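You operate a simulated robot arm through the tools that you are given. There is no shell and no other tool. Be economical: measure what you need, move in short steps, check, and stop when the job is done.

The job below is to be done with a simulated two-armed robot. You get a single attempt, and the scene is never put back.

TASK
Open the gate, carry the lug batt onto the platform end, shut and latch the gate.
Fine: carry it in both hands.

It is judged by the outcome, as a careful person would: the job done as asked, and still so three seconds after it is handed in. It fails if anything else is knocked over, pushed out of place, dropped, spilled or broken.

THE ROBOT
Two 7-joint arms with two-finger parallel grippers on one trunk, on a base that drives. Base frame: it is fixed to the floor where the robot stands at the start and does not move with it; the origin is under the middle of the robot, x ahead of it, y to its left, z up. Lengths are in mm, angles in rad, forces in N, time in s.
The left shoulder is at the start at [60, 143, 926], the right one opposite. With the tool pointing down near the work surface each hand reaches from about 320 to 740 mm from the robot's upright axis, wherever it stands, measured 20 degrees to its own side. Places, roughly: gate [700, 100, 600]; platform end [900, 100, 700]; gate latch [800, -300, 500]; lug batt [-750, -1500, 750]. Payload 1.57 kg a hand.
The tool frame of a hand sits at the grasp point between the pads (the TCP): z along the fingers, y along the line on which they close. The tips reach 30 mm beyond it. The gripper opens to 110 mm. The fingers are 24 mm wide and 12 mm thick; the gripper's body (48 by 112 mm) begins 78 mm behind the TCP.
Orientation is that of the tool frame in the base frame, as a unit quaternion [w, x, y, z]. With the fingers straight down and closing along the base's y, the tool's x points along the base's -x, its y along +y and its z along -z.

THE INTERFACE
- The arms move only by the tool drive_tool. It takes "left_series", "right_series" or both (then of equal length, played together; a hand with none holds still); each is a list that holds one entry, the list of rows, each a list of 7 numbers: the shift along the base's x, y, z in mm, then the turn, a rotation vector about the base's x, y, z in rad, then the closure in counts, from 0 (fully open) to 255 (shut). In form: [[[tx, ty, tz, rx, ry, rz, gripper], ...]]. A call has 1 to 8 rows; each row shifts and turns the commanded pose from where the row before left it. Each row takes 0.2 s and may step no farther than 50 mm and 0.15 rad from the row before; otherwise, or with a gripper value out of range, the whole call is refused. Where a pose cannot be reached the arm comes as near as it can. A force on the tool above 50 N (or 10 N above the force at the start of the call, whichever is more), or a blocked arm, ends the call early, and 0.2 s more pass. Each finger travels about 45 mm/s and halts on what it meets, pressing with about 42 N; the grip force reading is that of the motor and also rises with nothing between the fingers. The clock runs only during rows and for 0.2 s after the last one: add rows that do not move to give the fingers time. It gives the time, the measured TCP pose, the force on the tool (base axes), the opening and the grip force at its end, in the units of the frame above (readings bear some noise), and new pictures: "show" is both (left out), scene, wrist or none (wrist: the cameras of the hands that moved).
- Cameras (640 x 400 px; columns grow to the right, rows downward): "scene" is now at [30.3, -5.3, 1515.1]; the picture's right is [-0.11, -0.99, 0.00], its down [-0.90, 0.10, -0.42] and it looks along [0.42, -0.04, -0.91] (base axes); focal length 251 px, centre (320, 200). "left" rides on the left gripper at [70, -16, -141] in its tool frame; the picture's right is [0.23, 0.97, 0.00], its down [-0.86, 0.20, -0.48] and it looks along [-0.47, 0.11, 0.88] (tool axes); focal length 222 px, centre (320, 200). "right" rides on the right gripper at [70, 16, -141] in its tool frame; the picture's right is [-0.23, 0.97, 0.00], its down [-0.86, -0.20, -0.48] and it looks along [-0.47, -0.11, 0.88] (tool axes); focal length 222 px, centre (320, 200).
- lift_body(by): slides the trunk up (or, below 0, down) by that many mm; the arms and the scene camera ride with it, the base frame stays. It gives what a move gives, with no picture.
- steer(legs): drives the robot by 1 to 6 legs, each [ahead, left, turn to the left] in mm, mm and rad, along the robot's own axes; the way and the turn of a leg run together, so that a leg with both is an arc; at most 1500 mm and 3.142 rad a leg. The arms and the cameras ride along, it lands a little off, and it stops where it bumps. It gives what a move gives, and a new picture of the scene camera.
- turn_head(pan, tilt): turns the head with the scene camera to pan (to the left, within 1.501 rad either way) and tilt (down, from -0.506 to 1.204), counted from straight ahead of the robot. It gives what a move gives, and a new picture of the scene camera.
- point_at(camera, pixels): for up to 12 pixels [column, row] of the newest picture of that camera ("zoom" is the newest enlarged one), the place [x, y, z] in the base frame of the surface seen there, good to about 3 mm. The clock stands still meanwhile.
- inspect(camera, box): a new picture of the part [left, top, right, bottom] of that camera's present view, enlarged. The clock stands still meanwhile.
- hand_in(): hands the job in; it is judged then, once.

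Keep the steps short. Do not move on a guess: measure, check each grasp and each placing, and mend mistakes. In all there are 80 turns and 170 pictures (those below and enlarged ones count). Leave the grippers open and the arms clear of the work at the hand-in unless told otherwise, and finish with a single line.

The tools are called after "Request:" as a command line: name --argument value ..., lists and objects as JSON in quotes. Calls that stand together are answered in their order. drive_tool: Moves the arms, as the interface text tells. Its arguments: {"type":"object","properties":{"left_series":{"type":"array","items":{"type":"array","items":{"type":"array","items":{"type":"number"}}}},"right_series":{"type":"array","items":{"type":"array","items":{"type":"array","items":{"type":"number"}}}},"show":{"type":"string","enum":["both","scene","wrist","none"]}},"required":[]} The other tools are called the same way: lift_body (by) slides the trunk up or down; steer (legs) drives the base; turn_head (pan, tilt) turns the head that bears the scene camera; point_at (camera, pixels) gives the place of the surface under pixels of a picture; inspect (camera, box) takes an enlarged picture of a part of a camera's view; hand_in () hands the job in.

At the start:

```text
t: 0.0
left_ee_pos: [482.8, 117.1, 1111.1]
left_tool_rot: [0.0, 0.001, 1.0, 0.0]
left_wrist_force: [0.0, -0.4, 0.5]
left_finger_gap: 110.0
left_grasp_force: 0.1
right_ee_pos: [426.6, -301.3, 1090.8]
right_tool_rot: [0.0, -0.001, 1.0, 0.0]
right_wrist_force: [0.1, -0.7, -0.2]
right_finger_gap: 110.1
right_grasp_force: 0.3
trunk travel left (down, up): [-525.0, 65.0]
robot x, y, heading: [1.2, 4.0, -0.002]
head pan, tilt: [-0.106, 1.133]
```

scene: 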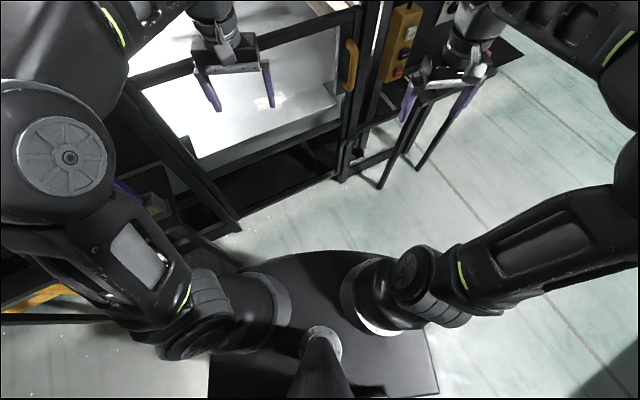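
right: 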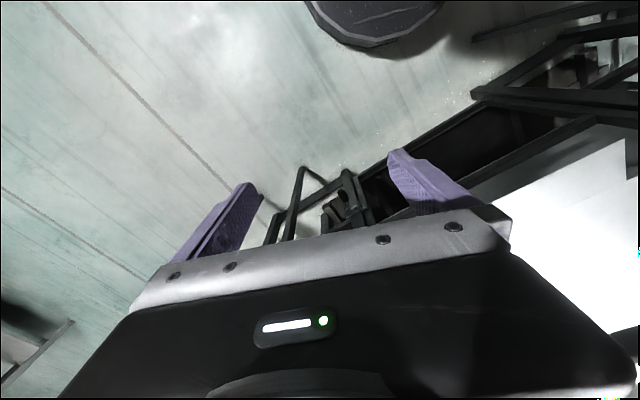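
left: 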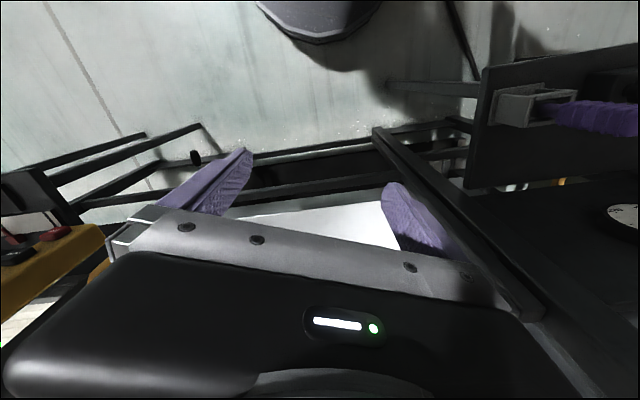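

The scene camera looks steeply down. I see a framed gate with a yellow handle near (350,65) and a yellow control box near (400,40). First I tilt the head up to see the whole gate.

Request:
turn_head --pan 0 --tilt 0.65

```text
t: 0.9
left_ee_pos: [483.1, 115.7, 1110.9]
left_tool_rot: [0.001, 0.0, 1.0, 0.0]
left_wrist_force: [-0.2, -0.9, -0.8]
left_finger_gap: 110.1
left_grasp_force: 0.0
right_ee_pos: [425.6, -300.3, 1091.4]
right_tool_rot: [-0.001, 0.0, 1.0, 0.0]
right_wrist_force: [0.1, 0.7, -0.6]
right_finger_gap: 110.1
right_grasp_force: 0.1
trunk travel left (down, up): [-525.0, 65.0]
robot x, y, heading: [-1.8, 0.2, 0.002]
head pan, tilt: [0.0, 0.649]
```

scene: 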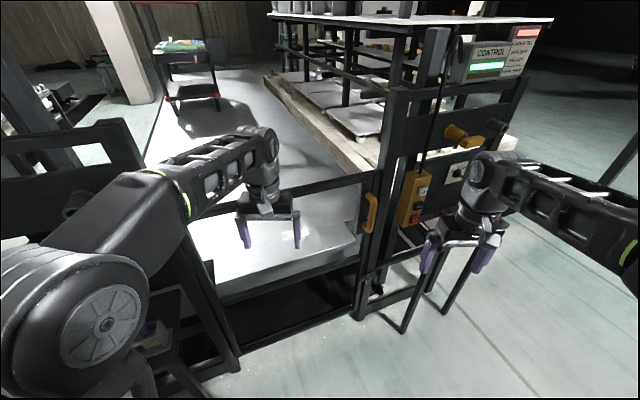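

The gate seems to lie between the posts, with a yellow handle at (370,212), a yellow pendant at (412,198), a control board and a yellow lever at (463,137). I zoom in on these parts.

Request:
inspect --camera "scene" --box '[340, 10, 560, 150]'

Request:
inspect --camera "scene" --box '[310, 130, 470, 330]'

Request:
inspect --camera "scene" --box '[0, 80, 400, 360]'

Request:
point_at --camera "scene" --pixels '[[370, 212], [412, 198], [463, 137], [490, 66], [220, 184], [330, 180], [350, 250], [240, 345], [360, 310], [300, 280], [300, 320], [100, 150]]'

```text
2.86 times, centred on (450, 80) of scene
```

zoom: 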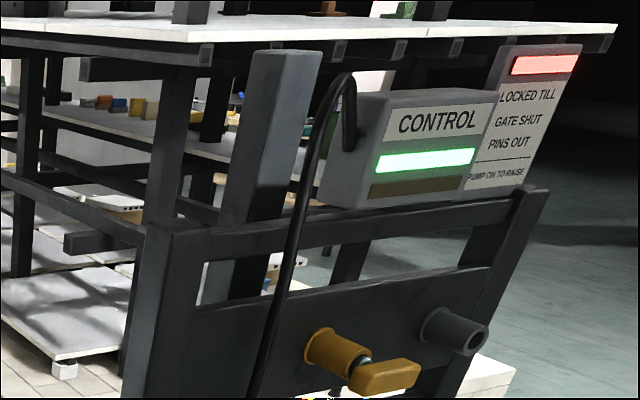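

```text
2.00 times, centred on (390, 230) of scene
```

zoom: 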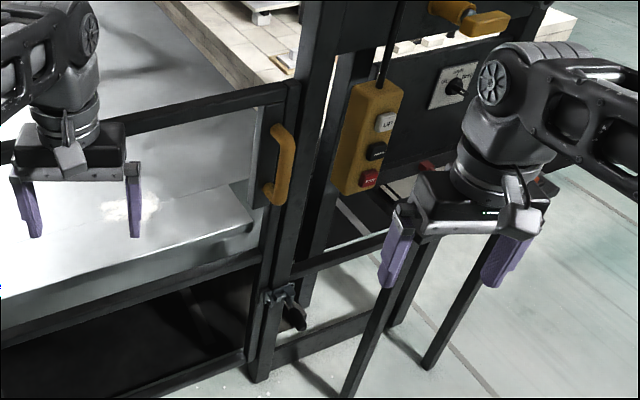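

```text
1.43 times, centred on (200, 220) of scene
```

zoom: 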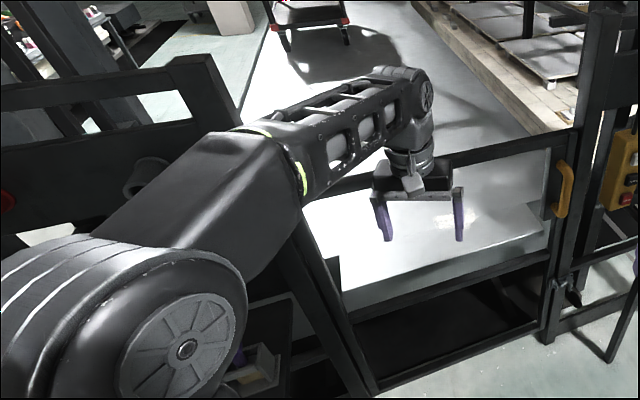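

```text
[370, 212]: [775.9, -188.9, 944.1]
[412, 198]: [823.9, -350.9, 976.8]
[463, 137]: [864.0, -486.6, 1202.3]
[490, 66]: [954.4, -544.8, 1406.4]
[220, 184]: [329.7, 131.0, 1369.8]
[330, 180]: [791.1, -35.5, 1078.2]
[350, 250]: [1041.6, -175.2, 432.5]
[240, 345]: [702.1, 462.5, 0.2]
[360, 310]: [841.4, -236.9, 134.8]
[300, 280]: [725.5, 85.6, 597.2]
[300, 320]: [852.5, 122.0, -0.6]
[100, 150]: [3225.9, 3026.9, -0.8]
```

The gate latch seems to be the small black fitting near (365,285). I zoom in on it and on the pendant and sign.

Request:
inspect --camera "scene" --box '[340, 255, 404, 295]'

Request:
turn_head --pan -0.3 --tilt 0.9

```text
10.00 times, centred on (372, 275) of scene
```

zoom: 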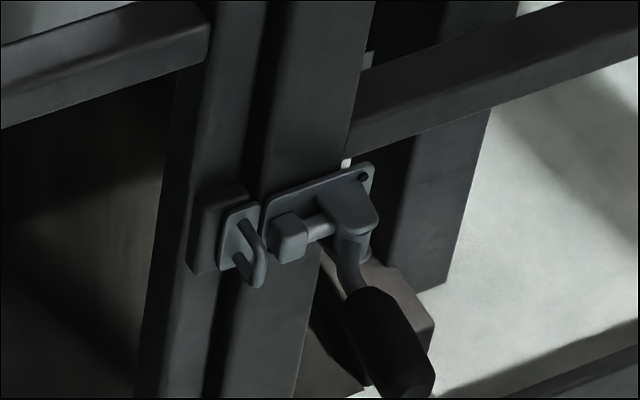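

```text
t: 1.7
left_ee_pos: [483.6, 116.1, 1110.8]
left_tool_rot: [0.001, 0.0, 1.0, 0.0]
left_wrist_force: [-0.6, -0.1, -0.4]
left_finger_gap: 110.1
left_grasp_force: 0.0
right_ee_pos: [425.3, -301.2, 1090.2]
right_tool_rot: [-0.001, 0.0, 1.0, 0.0]
right_wrist_force: [0.3, -0.3, -0.4]
right_finger_gap: 109.8
right_grasp_force: 0.2
trunk travel left (down, up): [-525.0, 65.0]
robot x, y, heading: [0.6, -0.1, 0.005]
head pan, tilt: [-0.3, 0.901]
```

scene: 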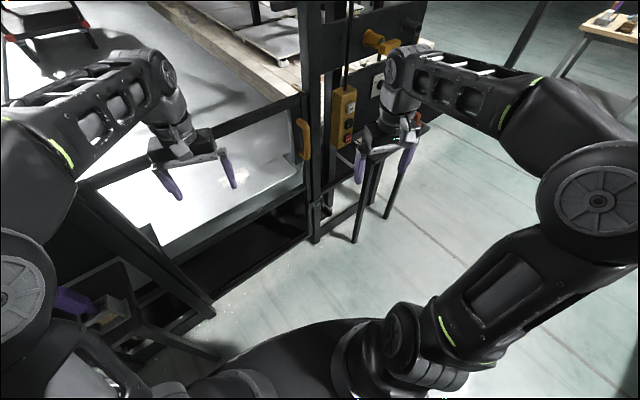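

The latch seems to be a toggle bolt on the post (bolt nose pointing at a keeper loop on the gate). Now I look to the right and back for the batt.

Request:
point_at --camera "scene" --pixels '[[240, 175], [200, 225], [270, 200], [300, 175], [250, 215], [305, 140], [317, 208], [327, 209], [230, 30], [215, 245], [90, 305], [342, 150]]'

Request:
turn_head --pan -1.5 --tilt 0.45

```text
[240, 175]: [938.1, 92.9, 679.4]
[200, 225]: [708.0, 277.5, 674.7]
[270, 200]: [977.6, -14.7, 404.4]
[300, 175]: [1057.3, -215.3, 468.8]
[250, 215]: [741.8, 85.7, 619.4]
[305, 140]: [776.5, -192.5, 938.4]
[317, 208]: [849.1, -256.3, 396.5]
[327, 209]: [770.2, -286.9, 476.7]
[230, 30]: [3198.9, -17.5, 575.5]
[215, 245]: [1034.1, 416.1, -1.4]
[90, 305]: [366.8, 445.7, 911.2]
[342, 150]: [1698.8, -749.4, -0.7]
```

```text
t: 3.1
left_ee_pos: [483.4, 115.8, 1111.4]
left_tool_rot: [0.001, 0.0, 1.0, 0.0]
left_wrist_force: [0.3, 0.6, -1.0]
left_finger_gap: 110.0
left_grasp_force: 0.1
right_ee_pos: [425.5, -300.1, 1090.9]
right_tool_rot: [0.001, 0.0, 1.0, 0.0]
right_wrist_force: [0.1, 0.2, 0.2]
right_finger_gap: 109.8
right_grasp_force: 0.0
trunk travel left (down, up): [-525.0, 65.0]
robot x, y, heading: [-2.5, 0.1, -0.002]
head pan, tilt: [-1.499, 0.45]
```

scene: 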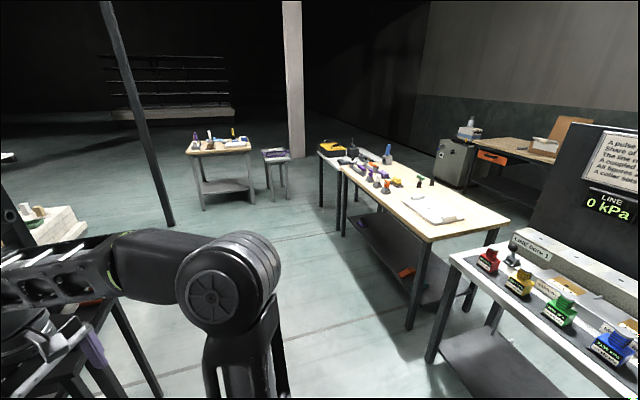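

On the tables to the right: an object at (432,208) on the wooden table and bottles farther right. I zoom in to identify the lug batt.

Request:
inspect --camera "scene" --box '[310, 130, 510, 255]'

Request:
inspect --camera "scene" --box '[440, 110, 640, 360]'

Request:
point_at --camera "scene" --pixels '[[432, 208], [395, 181], [480, 225], [520, 270], [490, 262], [335, 148], [500, 300], [560, 310]]'

```text
3.20 times, centred on (410, 192) of scene
```

zoom: 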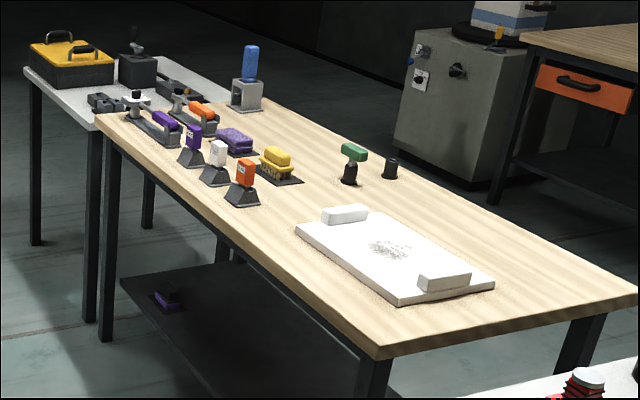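

```text
1.60 times, centred on (540, 235) of scene
```

zoom: 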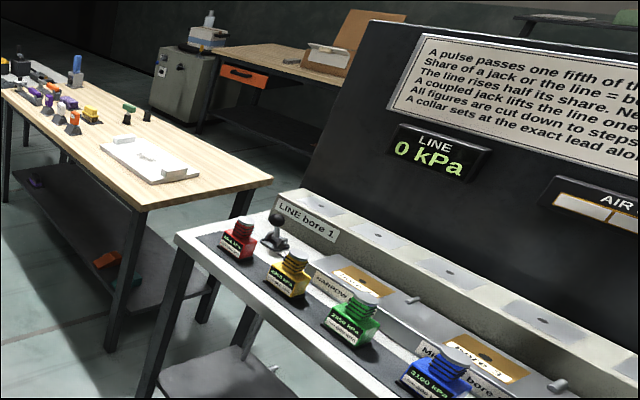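

```text
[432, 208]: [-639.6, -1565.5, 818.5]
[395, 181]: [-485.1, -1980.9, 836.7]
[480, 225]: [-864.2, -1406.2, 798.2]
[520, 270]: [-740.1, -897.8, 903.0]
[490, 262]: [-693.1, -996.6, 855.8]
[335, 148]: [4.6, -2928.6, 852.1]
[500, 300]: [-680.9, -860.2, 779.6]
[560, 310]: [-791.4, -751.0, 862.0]
```

The lug batt looks like the white slab with two upright lugs at its ends. I measure its lugs and corners.

Request:
inspect --camera "scene" --box '[392, 185, 472, 235]'

```text
8.00 times, centred on (432, 210) of scene
```

zoom: 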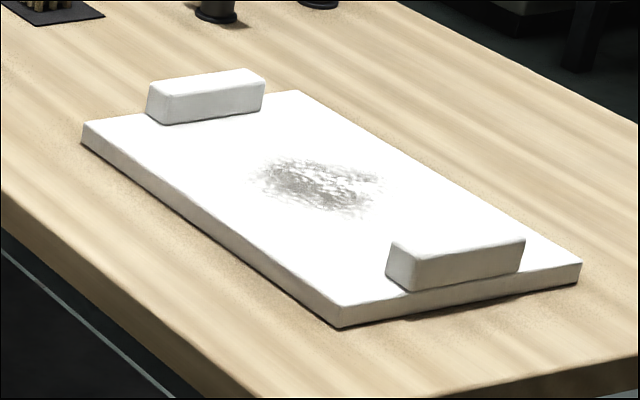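

Request:
point_at --camera "zoom" --pixels '[[84, 128], [296, 94], [338, 310], [578, 265], [165, 85], [250, 75], [395, 250], [515, 245], [320, 180], [160, 112], [410, 280], [340, 326]]'

```text
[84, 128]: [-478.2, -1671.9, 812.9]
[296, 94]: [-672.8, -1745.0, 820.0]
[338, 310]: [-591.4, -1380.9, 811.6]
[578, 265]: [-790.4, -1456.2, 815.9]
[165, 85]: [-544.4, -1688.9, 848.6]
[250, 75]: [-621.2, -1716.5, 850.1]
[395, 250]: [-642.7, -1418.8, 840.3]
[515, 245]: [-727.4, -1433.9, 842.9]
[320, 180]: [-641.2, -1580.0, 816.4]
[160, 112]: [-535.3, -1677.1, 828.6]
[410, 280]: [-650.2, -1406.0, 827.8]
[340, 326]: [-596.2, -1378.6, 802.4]
```

The batt is about 310 × 205 mm and 18 mm thick, with two lugs about 85 mm long and 30 mm tall near its ends. Before moving the base, I look left for obstacles.

Request:
turn_head --pan 1.5 --tilt 0.6

Request:
turn_head --pan -1.5 --tilt 0.9

```text
t: 5.7
left_ee_pos: [483.0, 117.8, 1111.9]
left_tool_rot: [0.001, 0.001, 1.0, 0.0]
left_wrist_force: [0.1, -0.6, 0.3]
left_finger_gap: 110.2
left_grasp_force: 0.0
right_ee_pos: [425.8, -301.9, 1090.1]
right_tool_rot: [-0.001, 0.0, 1.0, -0.001]
right_wrist_force: [-0.4, -0.6, -0.8]
right_finger_gap: 109.8
right_grasp_force: 0.0
trunk travel left (down, up): [-525.0, 65.0]
robot x, y, heading: [-0.2, -1.3, -0.002]
head pan, tilt: [1.499, 0.6]
```

scene: 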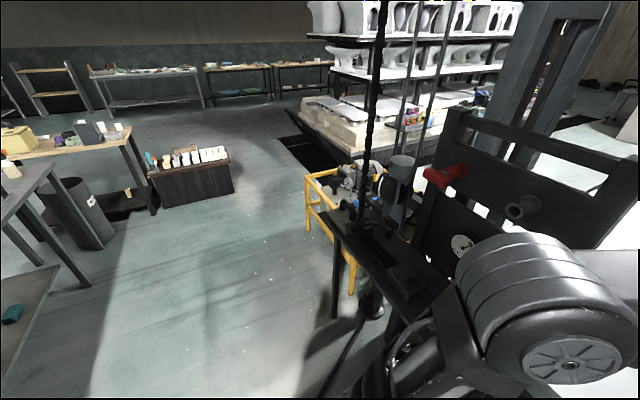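

```text
t: 8.3
left_ee_pos: [483.0, 115.8, 1110.5]
left_tool_rot: [0.001, 0.0, 1.0, 0.0]
left_wrist_force: [0.4, -0.5, -0.3]
left_finger_gap: 109.8
left_grasp_force: 0.0
right_ee_pos: [426.5, -300.8, 1090.3]
right_tool_rot: [0.0, 0.0, 1.0, 0.001]
right_wrist_force: [-0.3, 0.2, 0.4]
right_finger_gap: 110.0
right_grasp_force: 0.2
trunk travel left (down, up): [-525.0, 65.0]
robot x, y, heading: [1.7, 2.8, 0.004]
head pan, tilt: [-1.499, 0.901]
```

scene: 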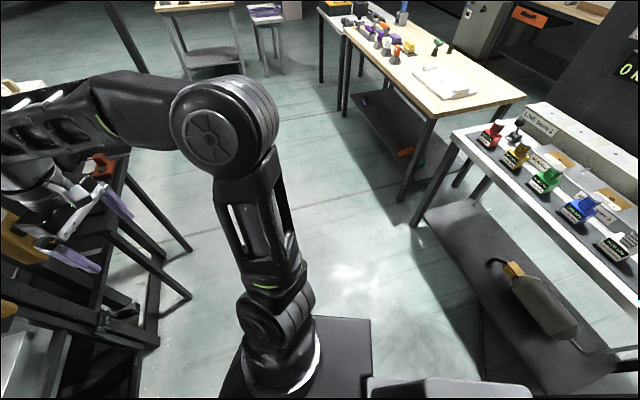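

The floor looks free to the right. I measure the table edges, then back up a little to see the gate.

Request:
point_at --camera "scene" --pixels '[[630, 349], [452, 132], [411, 228], [436, 114], [524, 96], [345, 38], [540, 240], [590, 380], [188, 296], [366, 318], [230, 390]]'

Request:
steer --legs '[[-250, 0, 0]]'

Request:
turn_head --pan 0 --tilt 0.6

```text
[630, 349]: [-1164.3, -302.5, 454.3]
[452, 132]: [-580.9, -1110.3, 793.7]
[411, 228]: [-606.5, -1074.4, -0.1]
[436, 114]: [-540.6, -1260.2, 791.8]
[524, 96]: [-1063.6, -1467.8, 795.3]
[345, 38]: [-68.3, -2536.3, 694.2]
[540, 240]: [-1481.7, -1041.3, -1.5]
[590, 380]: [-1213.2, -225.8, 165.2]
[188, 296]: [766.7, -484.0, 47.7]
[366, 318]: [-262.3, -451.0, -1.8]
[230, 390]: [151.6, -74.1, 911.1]
```

```text
t: 10.1
left_ee_pos: [235.6, 115.5, 1112.9]
left_tool_rot: [0.0, 0.0, 1.0, 0.0]
left_wrist_force: [-0.8, -0.6, 0.1]
left_finger_gap: 109.9
left_grasp_force: 0.1
right_ee_pos: [178.9, -300.1, 1090.9]
right_tool_rot: [0.001, -0.001, 1.0, 0.0]
right_wrist_force: [-0.6, 0.1, 0.8]
right_finger_gap: 110.2
right_grasp_force: 0.1
trunk travel left (down, up): [-525.0, 65.0]
robot x, y, heading: [-248.3, -0.2, -0.002]
head pan, tilt: [-1.499, 0.901]
```

scene: 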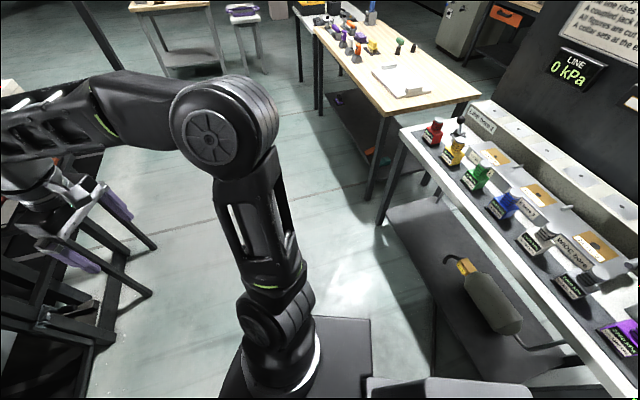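

```text
t: 11.7
left_ee_pos: [238.1, 116.5, 1111.9]
left_tool_rot: [0.0, -0.001, 1.0, 0.001]
left_wrist_force: [0.3, -0.3, -0.4]
left_finger_gap: 109.9
left_grasp_force: 0.2
right_ee_pos: [179.9, -301.9, 1090.4]
right_tool_rot: [0.0, 0.001, 1.0, 0.0]
right_wrist_force: [0.0, -1.0, 0.0]
right_finger_gap: 110.0
right_grasp_force: 0.2
trunk travel left (down, up): [-525.0, 65.0]
robot x, y, heading: [-247.7, -4.9, -0.001]
head pan, tilt: [0.0, 0.6]
```

scene: 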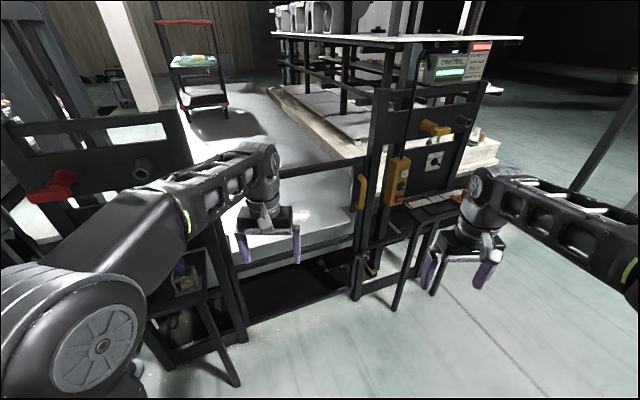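

I zoom in on the gate from here and measure its frame.

Request:
inspect --camera "scene" --box '[180, 130, 430, 320]'

Request:
inspect --camera "scene" --box '[340, 140, 470, 320]'

Request:
inspect --camera "scene" --box '[350, 245, 398, 275]'

Request:
point_at --camera "scene" --pixels '[[360, 170], [361, 195], [361, 210], [310, 172], [355, 290], [225, 250], [240, 300], [300, 300], [330, 200], [300, 240], [330, 250], [183, 275]]'

```text
2.11 times, centred on (305, 225) of scene
```

zoom: 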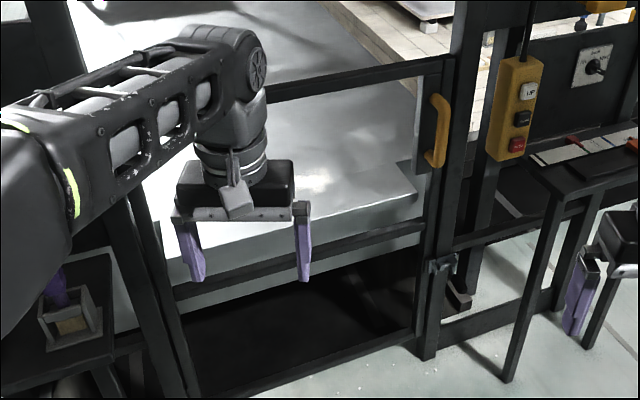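

```text
2.22 times, centred on (405, 230) of scene
```

zoom: 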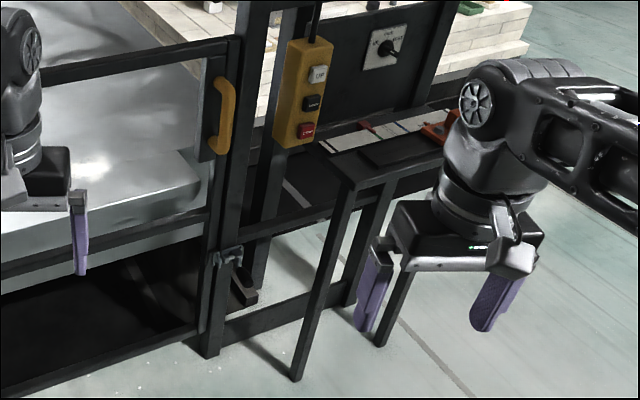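

```text
13.33 times, centred on (374, 260) of scene
```

zoom: 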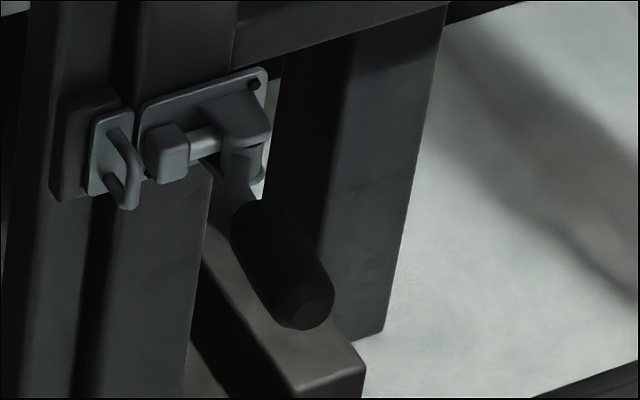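

```text
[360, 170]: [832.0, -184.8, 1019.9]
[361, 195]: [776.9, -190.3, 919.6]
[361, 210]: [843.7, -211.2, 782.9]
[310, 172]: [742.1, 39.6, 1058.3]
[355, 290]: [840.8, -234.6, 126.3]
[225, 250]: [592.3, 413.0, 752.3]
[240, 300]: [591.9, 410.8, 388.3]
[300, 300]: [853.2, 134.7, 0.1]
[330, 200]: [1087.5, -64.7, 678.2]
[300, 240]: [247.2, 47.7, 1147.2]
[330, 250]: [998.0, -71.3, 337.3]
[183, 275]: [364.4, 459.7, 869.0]
```

The gate lies along a line turned about 21°: hinge post near (592,411), free edge and latch post near (840,-235), handle at (776,-190,940). It must open towards me. I drive to stand square before the latch side, about 700 mm off, to study the latch.

Request:
steer --legs '[[308, -293, 0], [0, 0, 0.366]]'

Request:
turn_head --pan -0.15 --tilt 0.8

```text
t: 15.5
left_ee_pos: [469.2, -11.3, 1110.7]
left_tool_rot: [0.0, -0.183, 0.983, 0.0]
left_wrist_force: [0.9, -0.7, 0.3]
left_finger_gap: 110.1
left_grasp_force: 0.0
right_ee_pos: [566.5, -421.3, 1089.9]
right_tool_rot: [-0.001, -0.185, 0.983, 0.0]
right_wrist_force: [0.2, 0.4, -0.4]
right_finger_gap: 109.9
right_grasp_force: 0.1
trunk travel left (down, up): [-525.0, 65.0]
robot x, y, heading: [62.1, -294.7, 0.373]
head pan, tilt: [0.0, 0.6]
```

scene: 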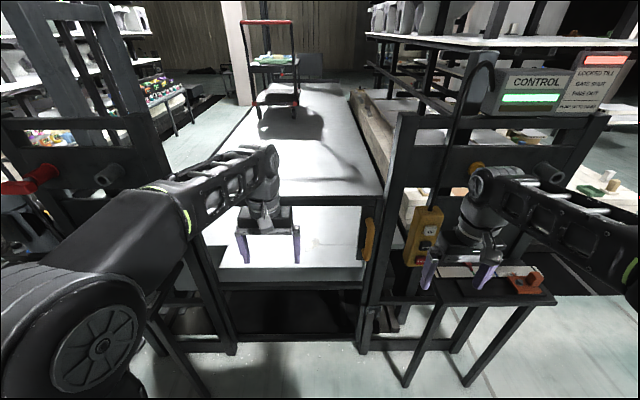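

```text
t: 16.2
left_ee_pos: [470.1, -10.5, 1111.1]
left_tool_rot: [0.001, -0.184, 0.983, 0.0]
left_wrist_force: [0.4, 0.8, 0.4]
left_finger_gap: 110.2
left_grasp_force: 0.0
right_ee_pos: [567.3, -421.4, 1090.6]
right_tool_rot: [0.0, -0.184, 0.983, -0.001]
right_wrist_force: [-0.2, -0.5, 0.1]
right_finger_gap: 109.7
right_grasp_force: 0.1
trunk travel left (down, up): [-525.0, 65.0]
robot x, y, heading: [58.5, -295.5, 0.367]
head pan, tilt: [-0.15, 0.799]
```

scene: 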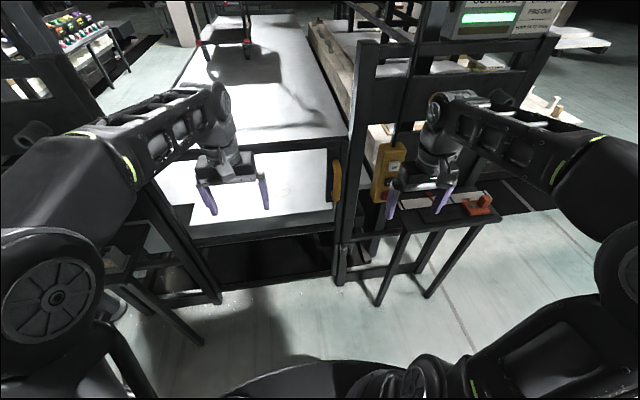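

Now I'm square to the gate. I zoom in on the latch area near (350,245) and the little table with tools at its right.

Request:
inspect --camera "scene" --box '[325, 220, 389, 260]'

Request:
inspect --camera "scene" --box '[300, 120, 520, 300]'

Request:
inspect --camera "right" --box '[160, 0, 640, 300]'

```text
10.00 times, centred on (357, 240) of scene
```

zoom: 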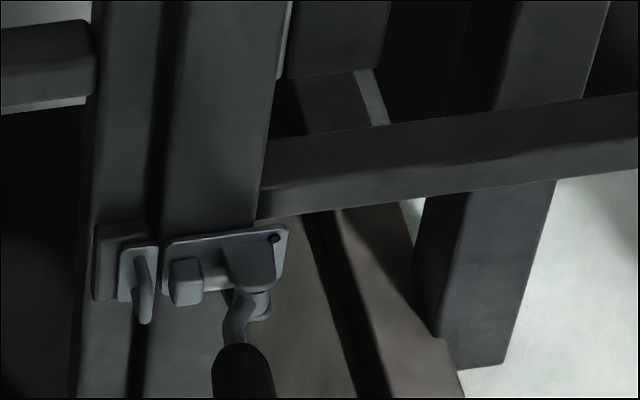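

```text
2.22 times, centred on (410, 210) of scene
```

zoom: 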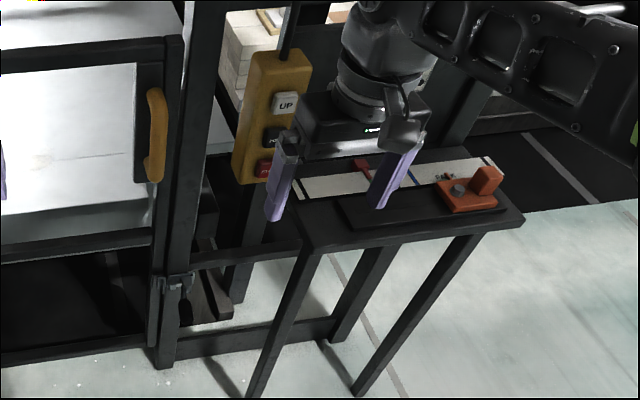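

```text
1.33 times, centred on (400, 150) of right
```

zoom: 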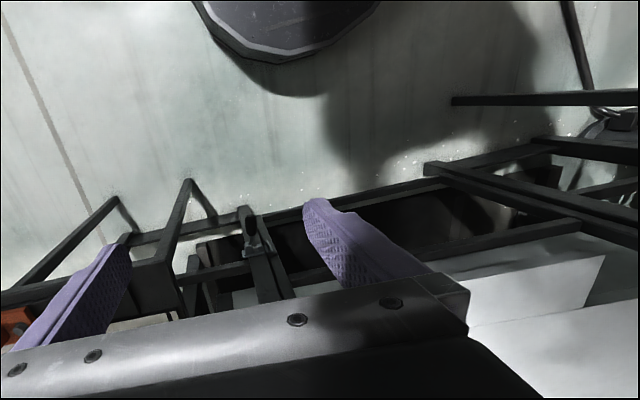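

The bolt nose is short of the staple on the gate, so the gate looks shut but not bolted. I measure the yellow handle precisely.

Request:
inspect --camera "scene" --box '[310, 130, 374, 215]'

Request:
point_at --camera "scene" --pixels '[[337, 165], [337, 182], [337, 198], [332, 180], [349, 180], [329, 170], [320, 180], [346, 250], [345, 150], [250, 150]]'

```text
4.71 times, centred on (342, 172) of scene
```

zoom: 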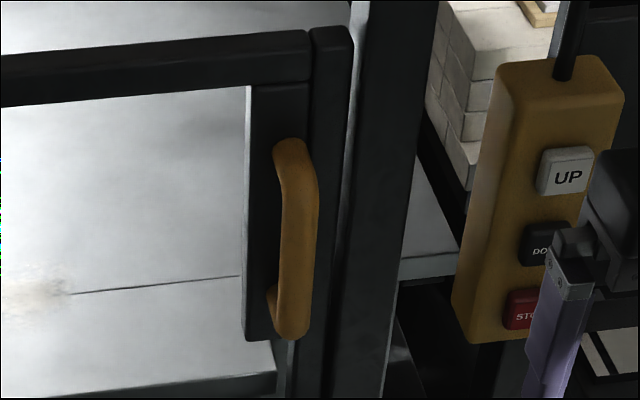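

```text
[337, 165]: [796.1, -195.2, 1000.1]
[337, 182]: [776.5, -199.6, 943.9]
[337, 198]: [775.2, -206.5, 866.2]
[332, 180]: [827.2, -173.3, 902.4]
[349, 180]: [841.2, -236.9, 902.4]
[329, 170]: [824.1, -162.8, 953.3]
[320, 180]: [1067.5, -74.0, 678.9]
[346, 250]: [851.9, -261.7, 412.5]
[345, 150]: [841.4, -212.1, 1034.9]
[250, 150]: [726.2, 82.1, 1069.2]
```

The bar centre is at about (787,-195), z 870–1000, standing 45 mm off the panel. I swing the right hand to point forward (horizontal), moving to a spot ahead of the handle.

Request:
drive_tool --right_series '[[[8.5, 15.1, -13, 0.0469, -0.1223, 0, 0], [8.5, 15.1, -13, 0.0469, -0.1223, 0, 0], [8.5, 15.1, -13, 0.0469, -0.1223, 0, 0], [8.5, 15.1, -13, 0.0469, -0.1223, 0, 0], [8.5, 15.1, -13, 0.0469, -0.1223, 0, 0], [8.5, 15.1, -13, 0.0469, -0.1223, 0, 0]]]' --show "none"

Request:
drive_tool --right_series '[[[8.5, 15.1, -13, 0.0469, -0.1223, 0, 0], [8.5, 15.1, -13, 0.0469, -0.1223, 0, 0], [8.5, 15.1, -13, 0.0469, -0.1223, 0, 0], [8.5, 15.1, -13, 0.0469, -0.1223, 0, 0], [8.5, 15.1, -13, 0.0469, -0.1223, 0, 0], [8.5, 15.1, -13, 0.0469, -0.1223, 0, 0]]]'

```text
t: 17.6
left_ee_pos: [469.1, -11.5, 1111.5]
left_tool_rot: [0.0, -0.184, 0.983, 0.001]
left_wrist_force: [-0.6, 0.2, -0.3]
left_finger_gap: 110.1
left_grasp_force: 0.1
right_ee_pos: [617.6, -337.7, 1017.1]
right_tool_rot: [0.366, -0.168, 0.913, 0.061]
right_wrist_force: [0.6, 1.0, -0.4]
right_finger_gap: 110.2
right_grasp_force: 0.0
right hand out of reach, approached as far as the arm can: row 6
trunk travel left (down, up): [-525.0, 65.0]
robot x, y, heading: [56.4, -295.9, 0.372]
head pan, tilt: [-0.15, 0.799]
```

```text
t: 19.0
left_ee_pos: [468.1, -11.3, 1111.3]
left_tool_rot: [0.0, -0.184, 0.983, 0.001]
left_wrist_force: [0.0, 0.5, 0.3]
left_finger_gap: 110.0
left_grasp_force: 0.1
right_ee_pos: [649.2, -300.9, 967.1]
right_tool_rot: [0.555, -0.135, 0.818, 0.072]
right_wrist_force: [0.6, -0.1, -0.1]
right_finger_gap: 110.0
right_grasp_force: 0.1
right hand out of reach, approached as far as the arm can: row 1, 2, 5, 6
trunk travel left (down, up): [-525.0, 65.0]
robot x, y, heading: [56.9, -296.2, 0.37]
head pan, tilt: [-0.15, 0.799]
```

scene: 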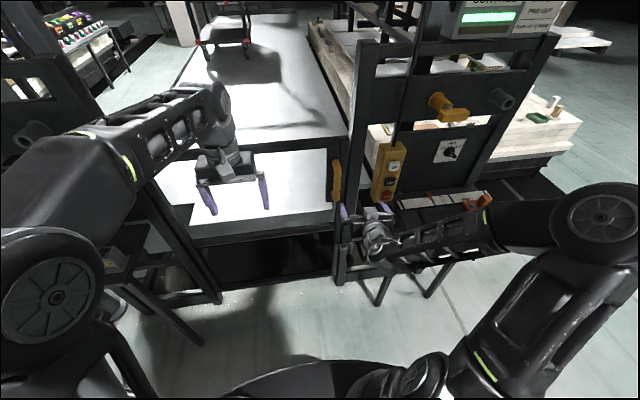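
right: 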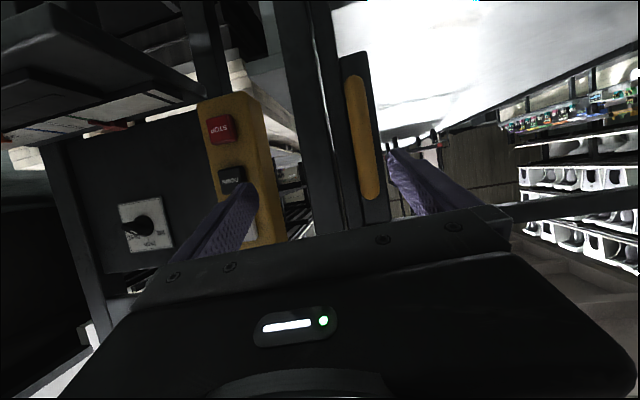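

The hand's tilt stops about 22° short of horizontal. Lowering the trunk should ease the wrist; I lower by 150, then raise the hand and finish the tilt.

Request:
lift_body --by -150

Request:
drive_tool --right_series '[[[-2, 4, 24, 0.0469, -0.1223, 0, 0], [-4, 10, 24, 0.0469, -0.1223, 0, 0], [-4, 10, 24, 0.0469, -0.1223, 0, 0], [-4, 10, 24, 0, 0, 0, 0], [-4, 12, 20, 0, 0, 0, 0]]]'

```text
t: 20.8
left_ee_pos: [468.6, -11.5, 961.9]
left_tool_rot: [0.001, -0.185, 0.983, 0.0]
left_wrist_force: [-0.2, 0.4, 0.5]
left_finger_gap: 110.1
left_grasp_force: 0.1
right_ee_pos: [648.7, -301.9, 817.2]
right_tool_rot: [0.554, -0.135, 0.818, 0.071]
right_wrist_force: [-0.5, 0.3, -0.6]
right_finger_gap: 110.2
right_grasp_force: 0.1
trunk travel left (down, up): [-375.0, 215.0]
robot x, y, heading: [61.2, -294.4, 0.37]
head pan, tilt: [-0.15, 0.799]
```

```text
t: 21.9
left_ee_pos: [468.6, -10.8, 961.6]
left_tool_rot: [0.0, -0.184, 0.983, 0.0]
left_wrist_force: [-0.2, -0.1, 0.3]
left_finger_gap: 109.9
left_grasp_force: 0.0
right_ee_pos: [638.1, -258.8, 894.9]
right_tool_rot: [0.597, -0.14, 0.786, 0.086]
right_wrist_force: [0.4, -0.5, 0.3]
right_finger_gap: 110.4
right_grasp_force: 0.1
right hand out of reach, approached as far as the arm can: row 1, 2, 3
trunk travel left (down, up): [-375.0, 215.0]
robot x, y, heading: [55.7, -296.9, 0.37]
head pan, tilt: [-0.15, 0.799]
```

scene: 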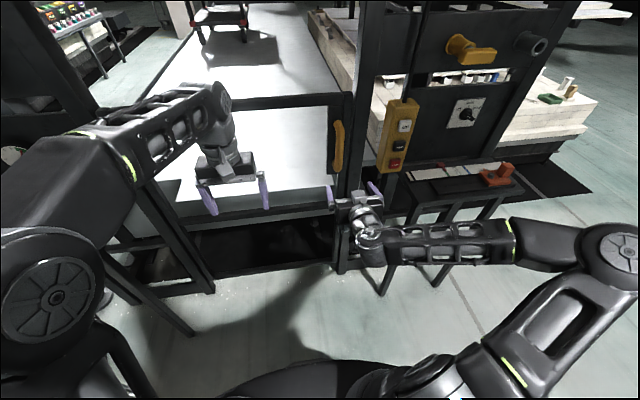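
right: 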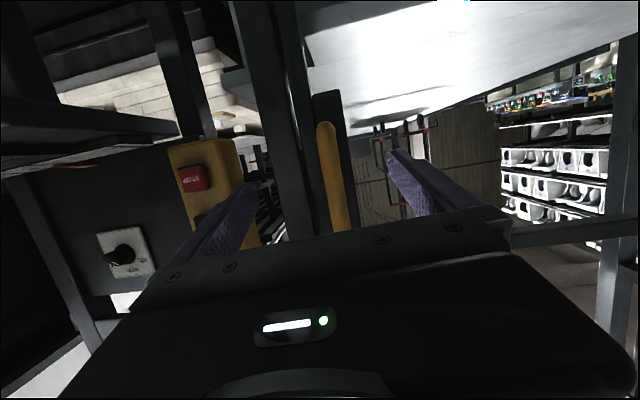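

The hand is now about 16° below horizontal, which is good enough, and the bar is between the fingers. I advance 120 mm and check.

Request:
drive_tool --right_series '[[[27.5, 12.2, 9, 0, 0, 0, 0], [27.5, 12.2, 9, 0, 0, 0, 0], [27.5, 12.2, 9, 0, 0, 0, 0], [27.5, 12.2, 8, 0, 0, 0, 0]]]'

```text
t: 22.9
left_ee_pos: [468.1, -12.1, 960.1]
left_tool_rot: [0.001, -0.184, 0.983, 0.0]
left_wrist_force: [-1.2, -0.3, -0.4]
left_finger_gap: 110.0
left_grasp_force: 0.1
right_ee_pos: [745.0, -208.5, 930.0]
right_tool_rot: [0.595, -0.142, 0.786, 0.087]
right_wrist_force: [0.0, 0.0, -0.6]
right_finger_gap: 110.1
right_grasp_force: 0.3
trunk travel left (down, up): [-375.0, 215.0]
robot x, y, heading: [56.8, -292.8, 0.37]
head pan, tilt: [-0.15, 0.799]
```

scene: 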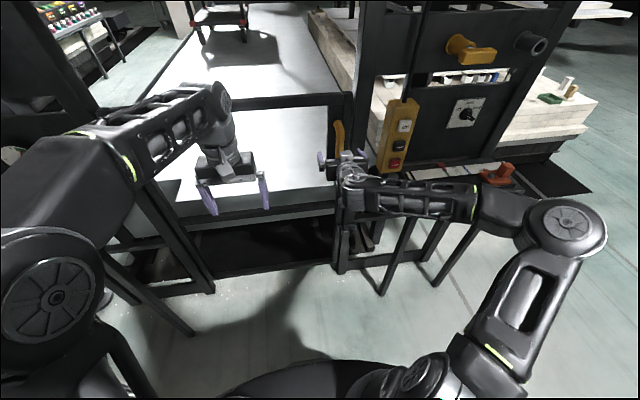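
right: 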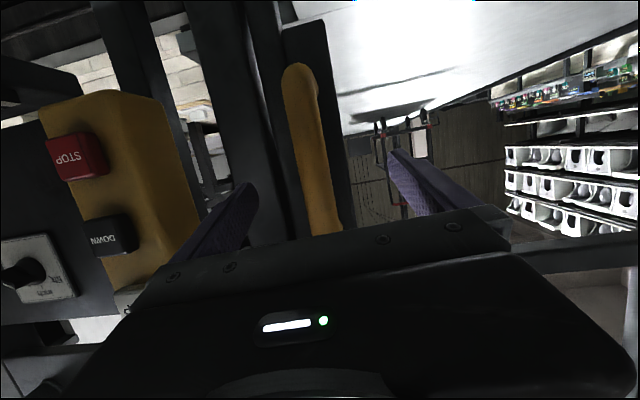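

The bar lies between the fingers. I go 30 mm farther and close.

Request:
drive_tool --right_series '[[[14, 5.4, 0, 0, 0, 0, 0], [14, 5.4, 0, 0, 0, 0, 0], [0, 0, 0, 0, 0, 0, 255], [0, 0, 0, 0, 0, 0, 255], [0, 0, 0, 0, 0, 0, 255], [0, 0, 0, 0, 0, 0, 255], [0, 0, 0, 0, 0, 0, 255], [0, 0, 0, 0, 0, 0, 255]]]'

```text
t: 24.8
left_ee_pos: [470.1, -13.5, 960.3]
left_tool_rot: [0.0, -0.184, 0.983, 0.001]
left_wrist_force: [1.2, 0.5, -0.9]
left_finger_gap: 110.0
left_grasp_force: 0.1
right_ee_pos: [775.6, -203.3, 930.0]
right_tool_rot: [0.596, -0.137, 0.786, 0.084]
right_wrist_force: [5.6, -17.5, 3.9]
right_finger_gap: 28.2
right_grasp_force: 25.0
trunk travel left (down, up): [-375.0, 215.0]
robot x, y, heading: [61.5, -295.5, 0.368]
head pan, tilt: [-0.15, 0.799]
```

scene: 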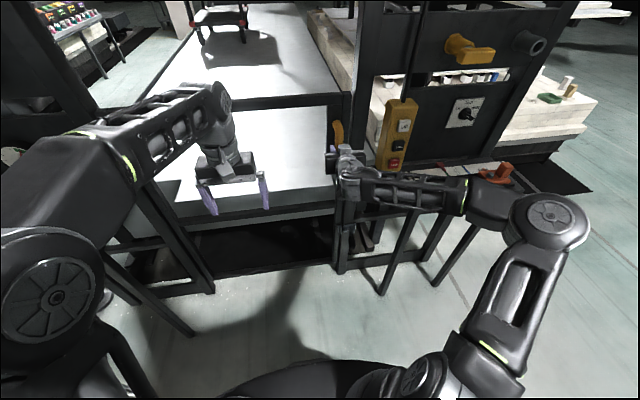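
right: 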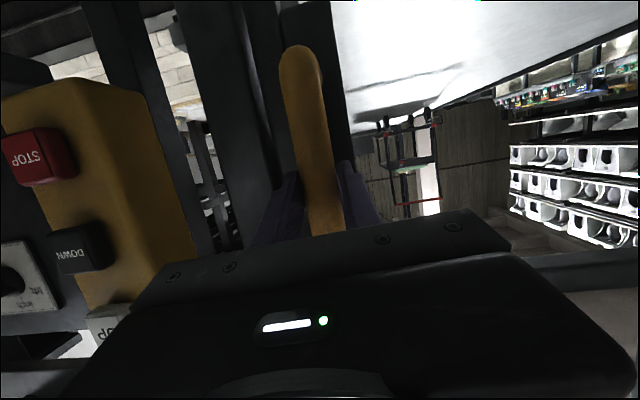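

Gripped (28 mm). I test-pull two small steps along the hinge arc.

Request:
drive_tool --right_series '[[[-30.7, -8.2, 0, 0, 0, -0.05, 255], [-30.9, -6.7, 0, 0, 0, -0.05, 255]]]'

```text
t: 25.4
left_ee_pos: [469.2, -14.4, 963.2]
left_tool_rot: [0.001, -0.184, 0.983, 0.0]
left_wrist_force: [0.8, 0.0, 0.0]
left_finger_gap: 109.9
left_grasp_force: 0.0
right_ee_pos: [712.5, -218.7, 930.7]
right_tool_rot: [0.601, -0.098, 0.792, 0.055]
right_wrist_force: [4.5, -27.6, 8.7]
right_finger_gap: 28.1
right_grasp_force: 38.4
trunk travel left (down, up): [-375.0, 215.0]
robot x, y, heading: [64.8, -297.5, 0.371]
head pan, tilt: [-0.15, 0.799]
```

scene: 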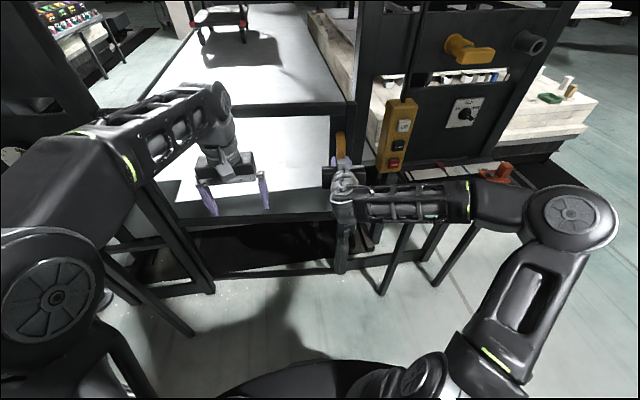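
right: 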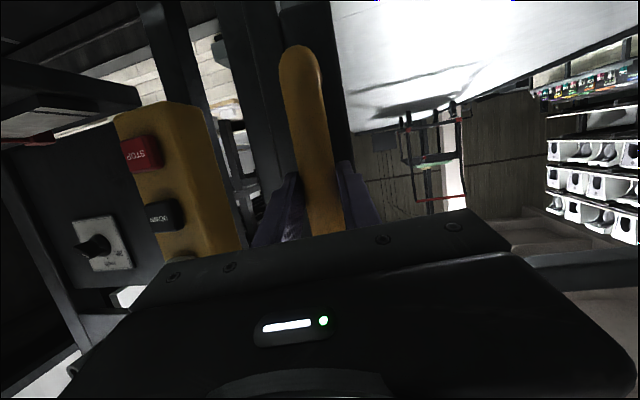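

The gate swings freely, with a small sideways force to relieve. I pull on to about 0.4 rad, watching the left arm, which would get in the way later.

Request:
drive_tool --right_series '[[[-31.4, -8.3, 0, 0, 0, -0.05, 255], [-31.4, -5.6, 0, 0, 0, -0.05, 255], [-31.7, -2, 0, 0, 0, -0.05, 255], [-31.6, -0.4, 0, 0, 0, -0.05, 255], [-31.8, 1, 0, 0, 0, -0.05, 255], [-31.6, 2.8, 0, 0, 0, -0.05, 255]]]'

```text
t: 26.7
left_ee_pos: [468.2, -11.3, 961.1]
left_tool_rot: [0.001, -0.185, 0.983, 0.001]
left_wrist_force: [0.3, 0.2, 0.6]
left_finger_gap: 110.0
left_grasp_force: 0.1
right_ee_pos: [547.4, -229.0, 927.8]
right_tool_rot: [0.6, 0.014, 0.799, -0.022]
right_wrist_force: [0.7, 11.1, 5.4]
right_finger_gap: 28.0
right_grasp_force: 37.9
trunk travel left (down, up): [-375.0, 215.0]
robot x, y, heading: [61.8, -292.6, 0.375]
head pan, tilt: [-0.15, 0.799]
stopped in row 6 (right hand): the force on the tool passed its limit (the readings are from after the stop); the commanded pose is now the measured one
```

scene: 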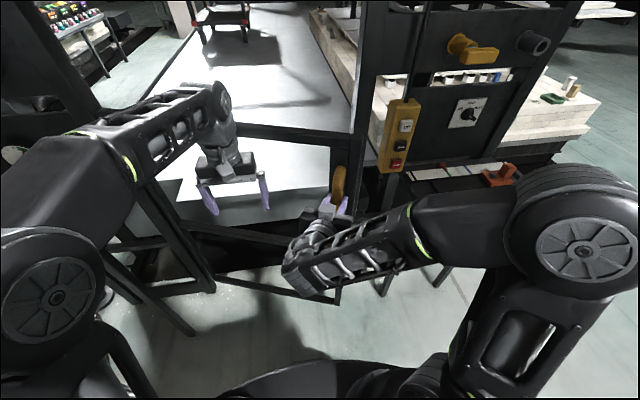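
right: 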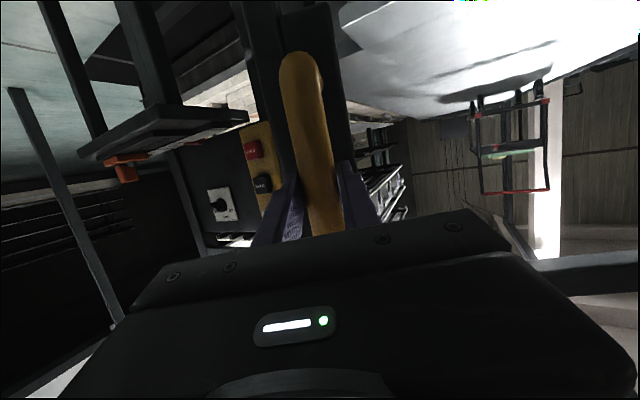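

The gate stands about 0.37 rad open. With the grip held, I now turn the whole robot about the hinge (near (595,405)); a small test leg first.

Request:
steer --legs '[[-45.6, 75, -0.1]]'

```text
t: 27.8
left_ee_pos: [425.4, 8.3, 961.2]
left_tool_rot: [0.001, -0.137, 0.991, -0.001]
left_wrist_force: [-0.6, 0.4, 0.2]
left_finger_gap: 109.9
left_grasp_force: 0.0
right_ee_pos: [481.3, -221.0, 928.3]
right_tool_rot: [0.597, 0.055, 0.798, -0.057]
right_wrist_force: [2.7, 20.5, 8.6]
right_finger_gap: 28.3
right_grasp_force: 38.6
trunk travel left (down, up): [-375.0, 215.0]
robot x, y, heading: [-6.9, -237.0, 0.276]
head pan, tilt: [-0.15, 0.799]
```

scene: 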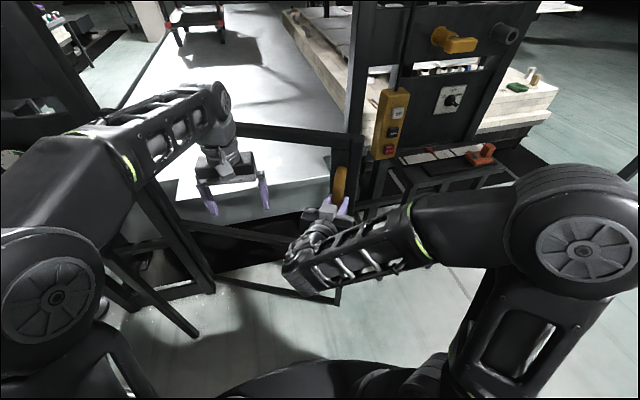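

The arc works. I relieve the sideways force by 4 mm and swing on by 0.5 rad.

Request:
drive_tool --right_series '[[[0.5, 4, 0, 0, 0, 0, 255]]]' --show "none"

Request:
steer --legs '[[-114, 187.5, -0.25], [-114, 187.5, -0.25]]'

```text
t: 28.2
left_ee_pos: [425.4, 4.9, 961.7]
left_tool_rot: [0.0, -0.137, 0.991, -0.001]
left_wrist_force: [0.4, 0.0, 0.6]
left_finger_gap: 110.0
left_grasp_force: 0.0
right_ee_pos: [484.1, -220.5, 926.7]
right_tool_rot: [0.597, 0.058, 0.798, -0.058]
right_wrist_force: [-0.9, -8.8, 1.3]
right_finger_gap: 28.2
right_grasp_force: 38.2
trunk travel left (down, up): [-375.0, 215.0]
robot x, y, heading: [-6.8, -238.0, 0.269]
head pan, tilt: [-0.15, 0.799]
```

```text
t: 31.2
left_ee_pos: [252.8, 132.0, 962.1]
left_tool_rot: [0.001, 0.118, 0.993, 0.002]
left_wrist_force: [-0.2, -0.5, 0.0]
left_finger_gap: 109.8
left_grasp_force: 0.1
right_ee_pos: [193.9, -94.4, 927.4]
right_tool_rot: [0.562, 0.26, 0.758, -0.207]
right_wrist_force: [-20.7, -27.5, 1.1]
right_finger_gap: 28.1
right_grasp_force: 38.2
trunk travel left (down, up): [-375.0, 215.0]
robot x, y, heading: [-241.6, 134.7, -0.236]
head pan, tilt: [-0.15, 0.799]
```

scene: 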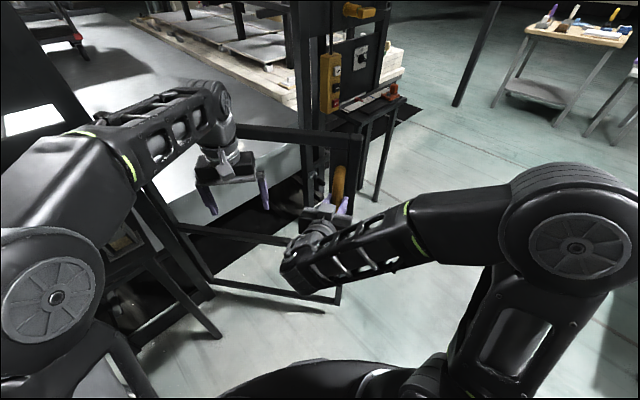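

The gate stands about 56° open. I let go of the handle and back the right hand away along its own line.

Request:
drive_tool --right_series '[[[0, 0, 0, 0, 0, 0, 0], [0, 0, 0, 0, 0, 0, 0], [0, 0, 0, 0, 0, 0, 0], [0, 0, 0, 0, 0, 0, 0], [0, 0, 0, 0, 0, 0, 0], [-30, 24, 0, 0, 0, 0, 0], [-30, 24, 0, 0, 0, 0, 0], [-30, 24, 0, 0, 0, 0, 0]]]'

```text
t: 33.0
left_ee_pos: [254.6, 133.1, 960.3]
left_tool_rot: [0.001, 0.118, 0.993, 0.001]
left_wrist_force: [0.0, -0.4, 0.0]
left_finger_gap: 109.9
left_grasp_force: 0.0
right_ee_pos: [102.4, -19.2, 928.2]
right_tool_rot: [0.562, 0.259, 0.757, -0.209]
right_wrist_force: [-0.2, 0.6, -0.4]
right_finger_gap: 110.1
right_grasp_force: 0.1
trunk travel left (down, up): [-375.0, 215.0]
robot x, y, heading: [-242.2, 130.9, -0.232]
head pan, tilt: [-0.15, 0.799]
```

scene: 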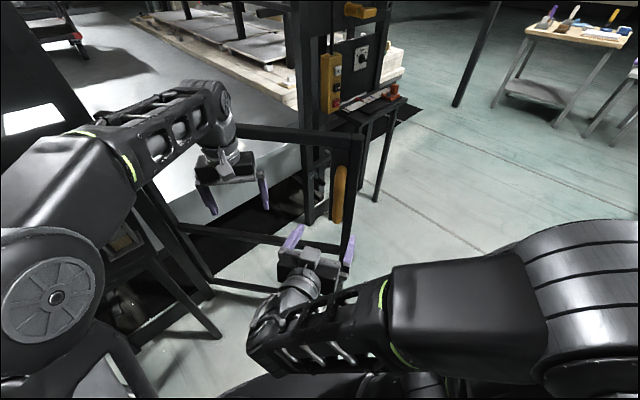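
right: 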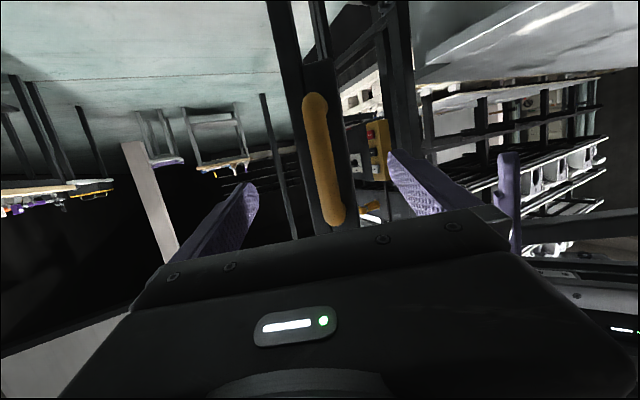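

Released cleanly. Now I back off, shift right past the gate's free edge, and face square again.

Request:
steer --legs '[[-150, 0, 0], [0, -550, 0], [0, 0, 0.6]]'

Request:
turn_head --pan 0.1 --tilt 0.5

```text
t: 38.8
left_ee_pos: [-107.3, -80.4, 960.6]
left_tool_rot: [0.001, -0.191, 0.982, 0.0]
left_wrist_force: [0.6, -0.5, 0.4]
left_finger_gap: 110.0
left_grasp_force: 0.0
right_ee_pos: [-142.3, -293.4, 928.9]
right_tool_rot: [0.599, 0.015, 0.8, -0.026]
right_wrist_force: [0.5, 0.9, 0.8]
right_finger_gap: 110.0
right_grasp_force: 0.1
trunk travel left (down, up): [-375.0, 215.0]
robot x, y, heading: [-512.7, -369.4, 0.386]
head pan, tilt: [-0.15, 0.799]
```

scene: 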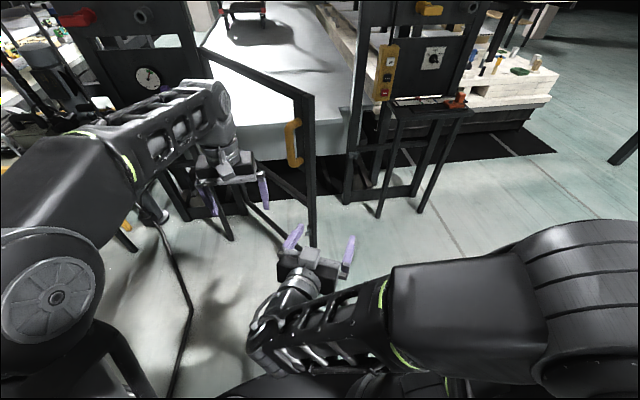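

```text
t: 39.6
left_ee_pos: [-106.2, -80.2, 961.3]
left_tool_rot: [0.001, -0.19, 0.982, 0.001]
left_wrist_force: [-0.6, 0.5, -0.4]
left_finger_gap: 110.2
left_grasp_force: 0.1
right_ee_pos: [-141.5, -293.4, 929.4]
right_tool_rot: [0.599, 0.015, 0.8, -0.027]
right_wrist_force: [0.0, 0.4, -1.3]
right_finger_gap: 110.1
right_grasp_force: 0.2
trunk travel left (down, up): [-375.0, 215.0]
robot x, y, heading: [-511.7, -368.2, 0.382]
head pan, tilt: [0.099, 0.499]
```

scene: 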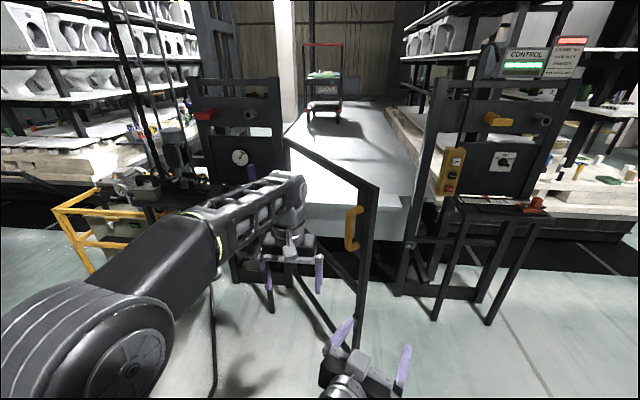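

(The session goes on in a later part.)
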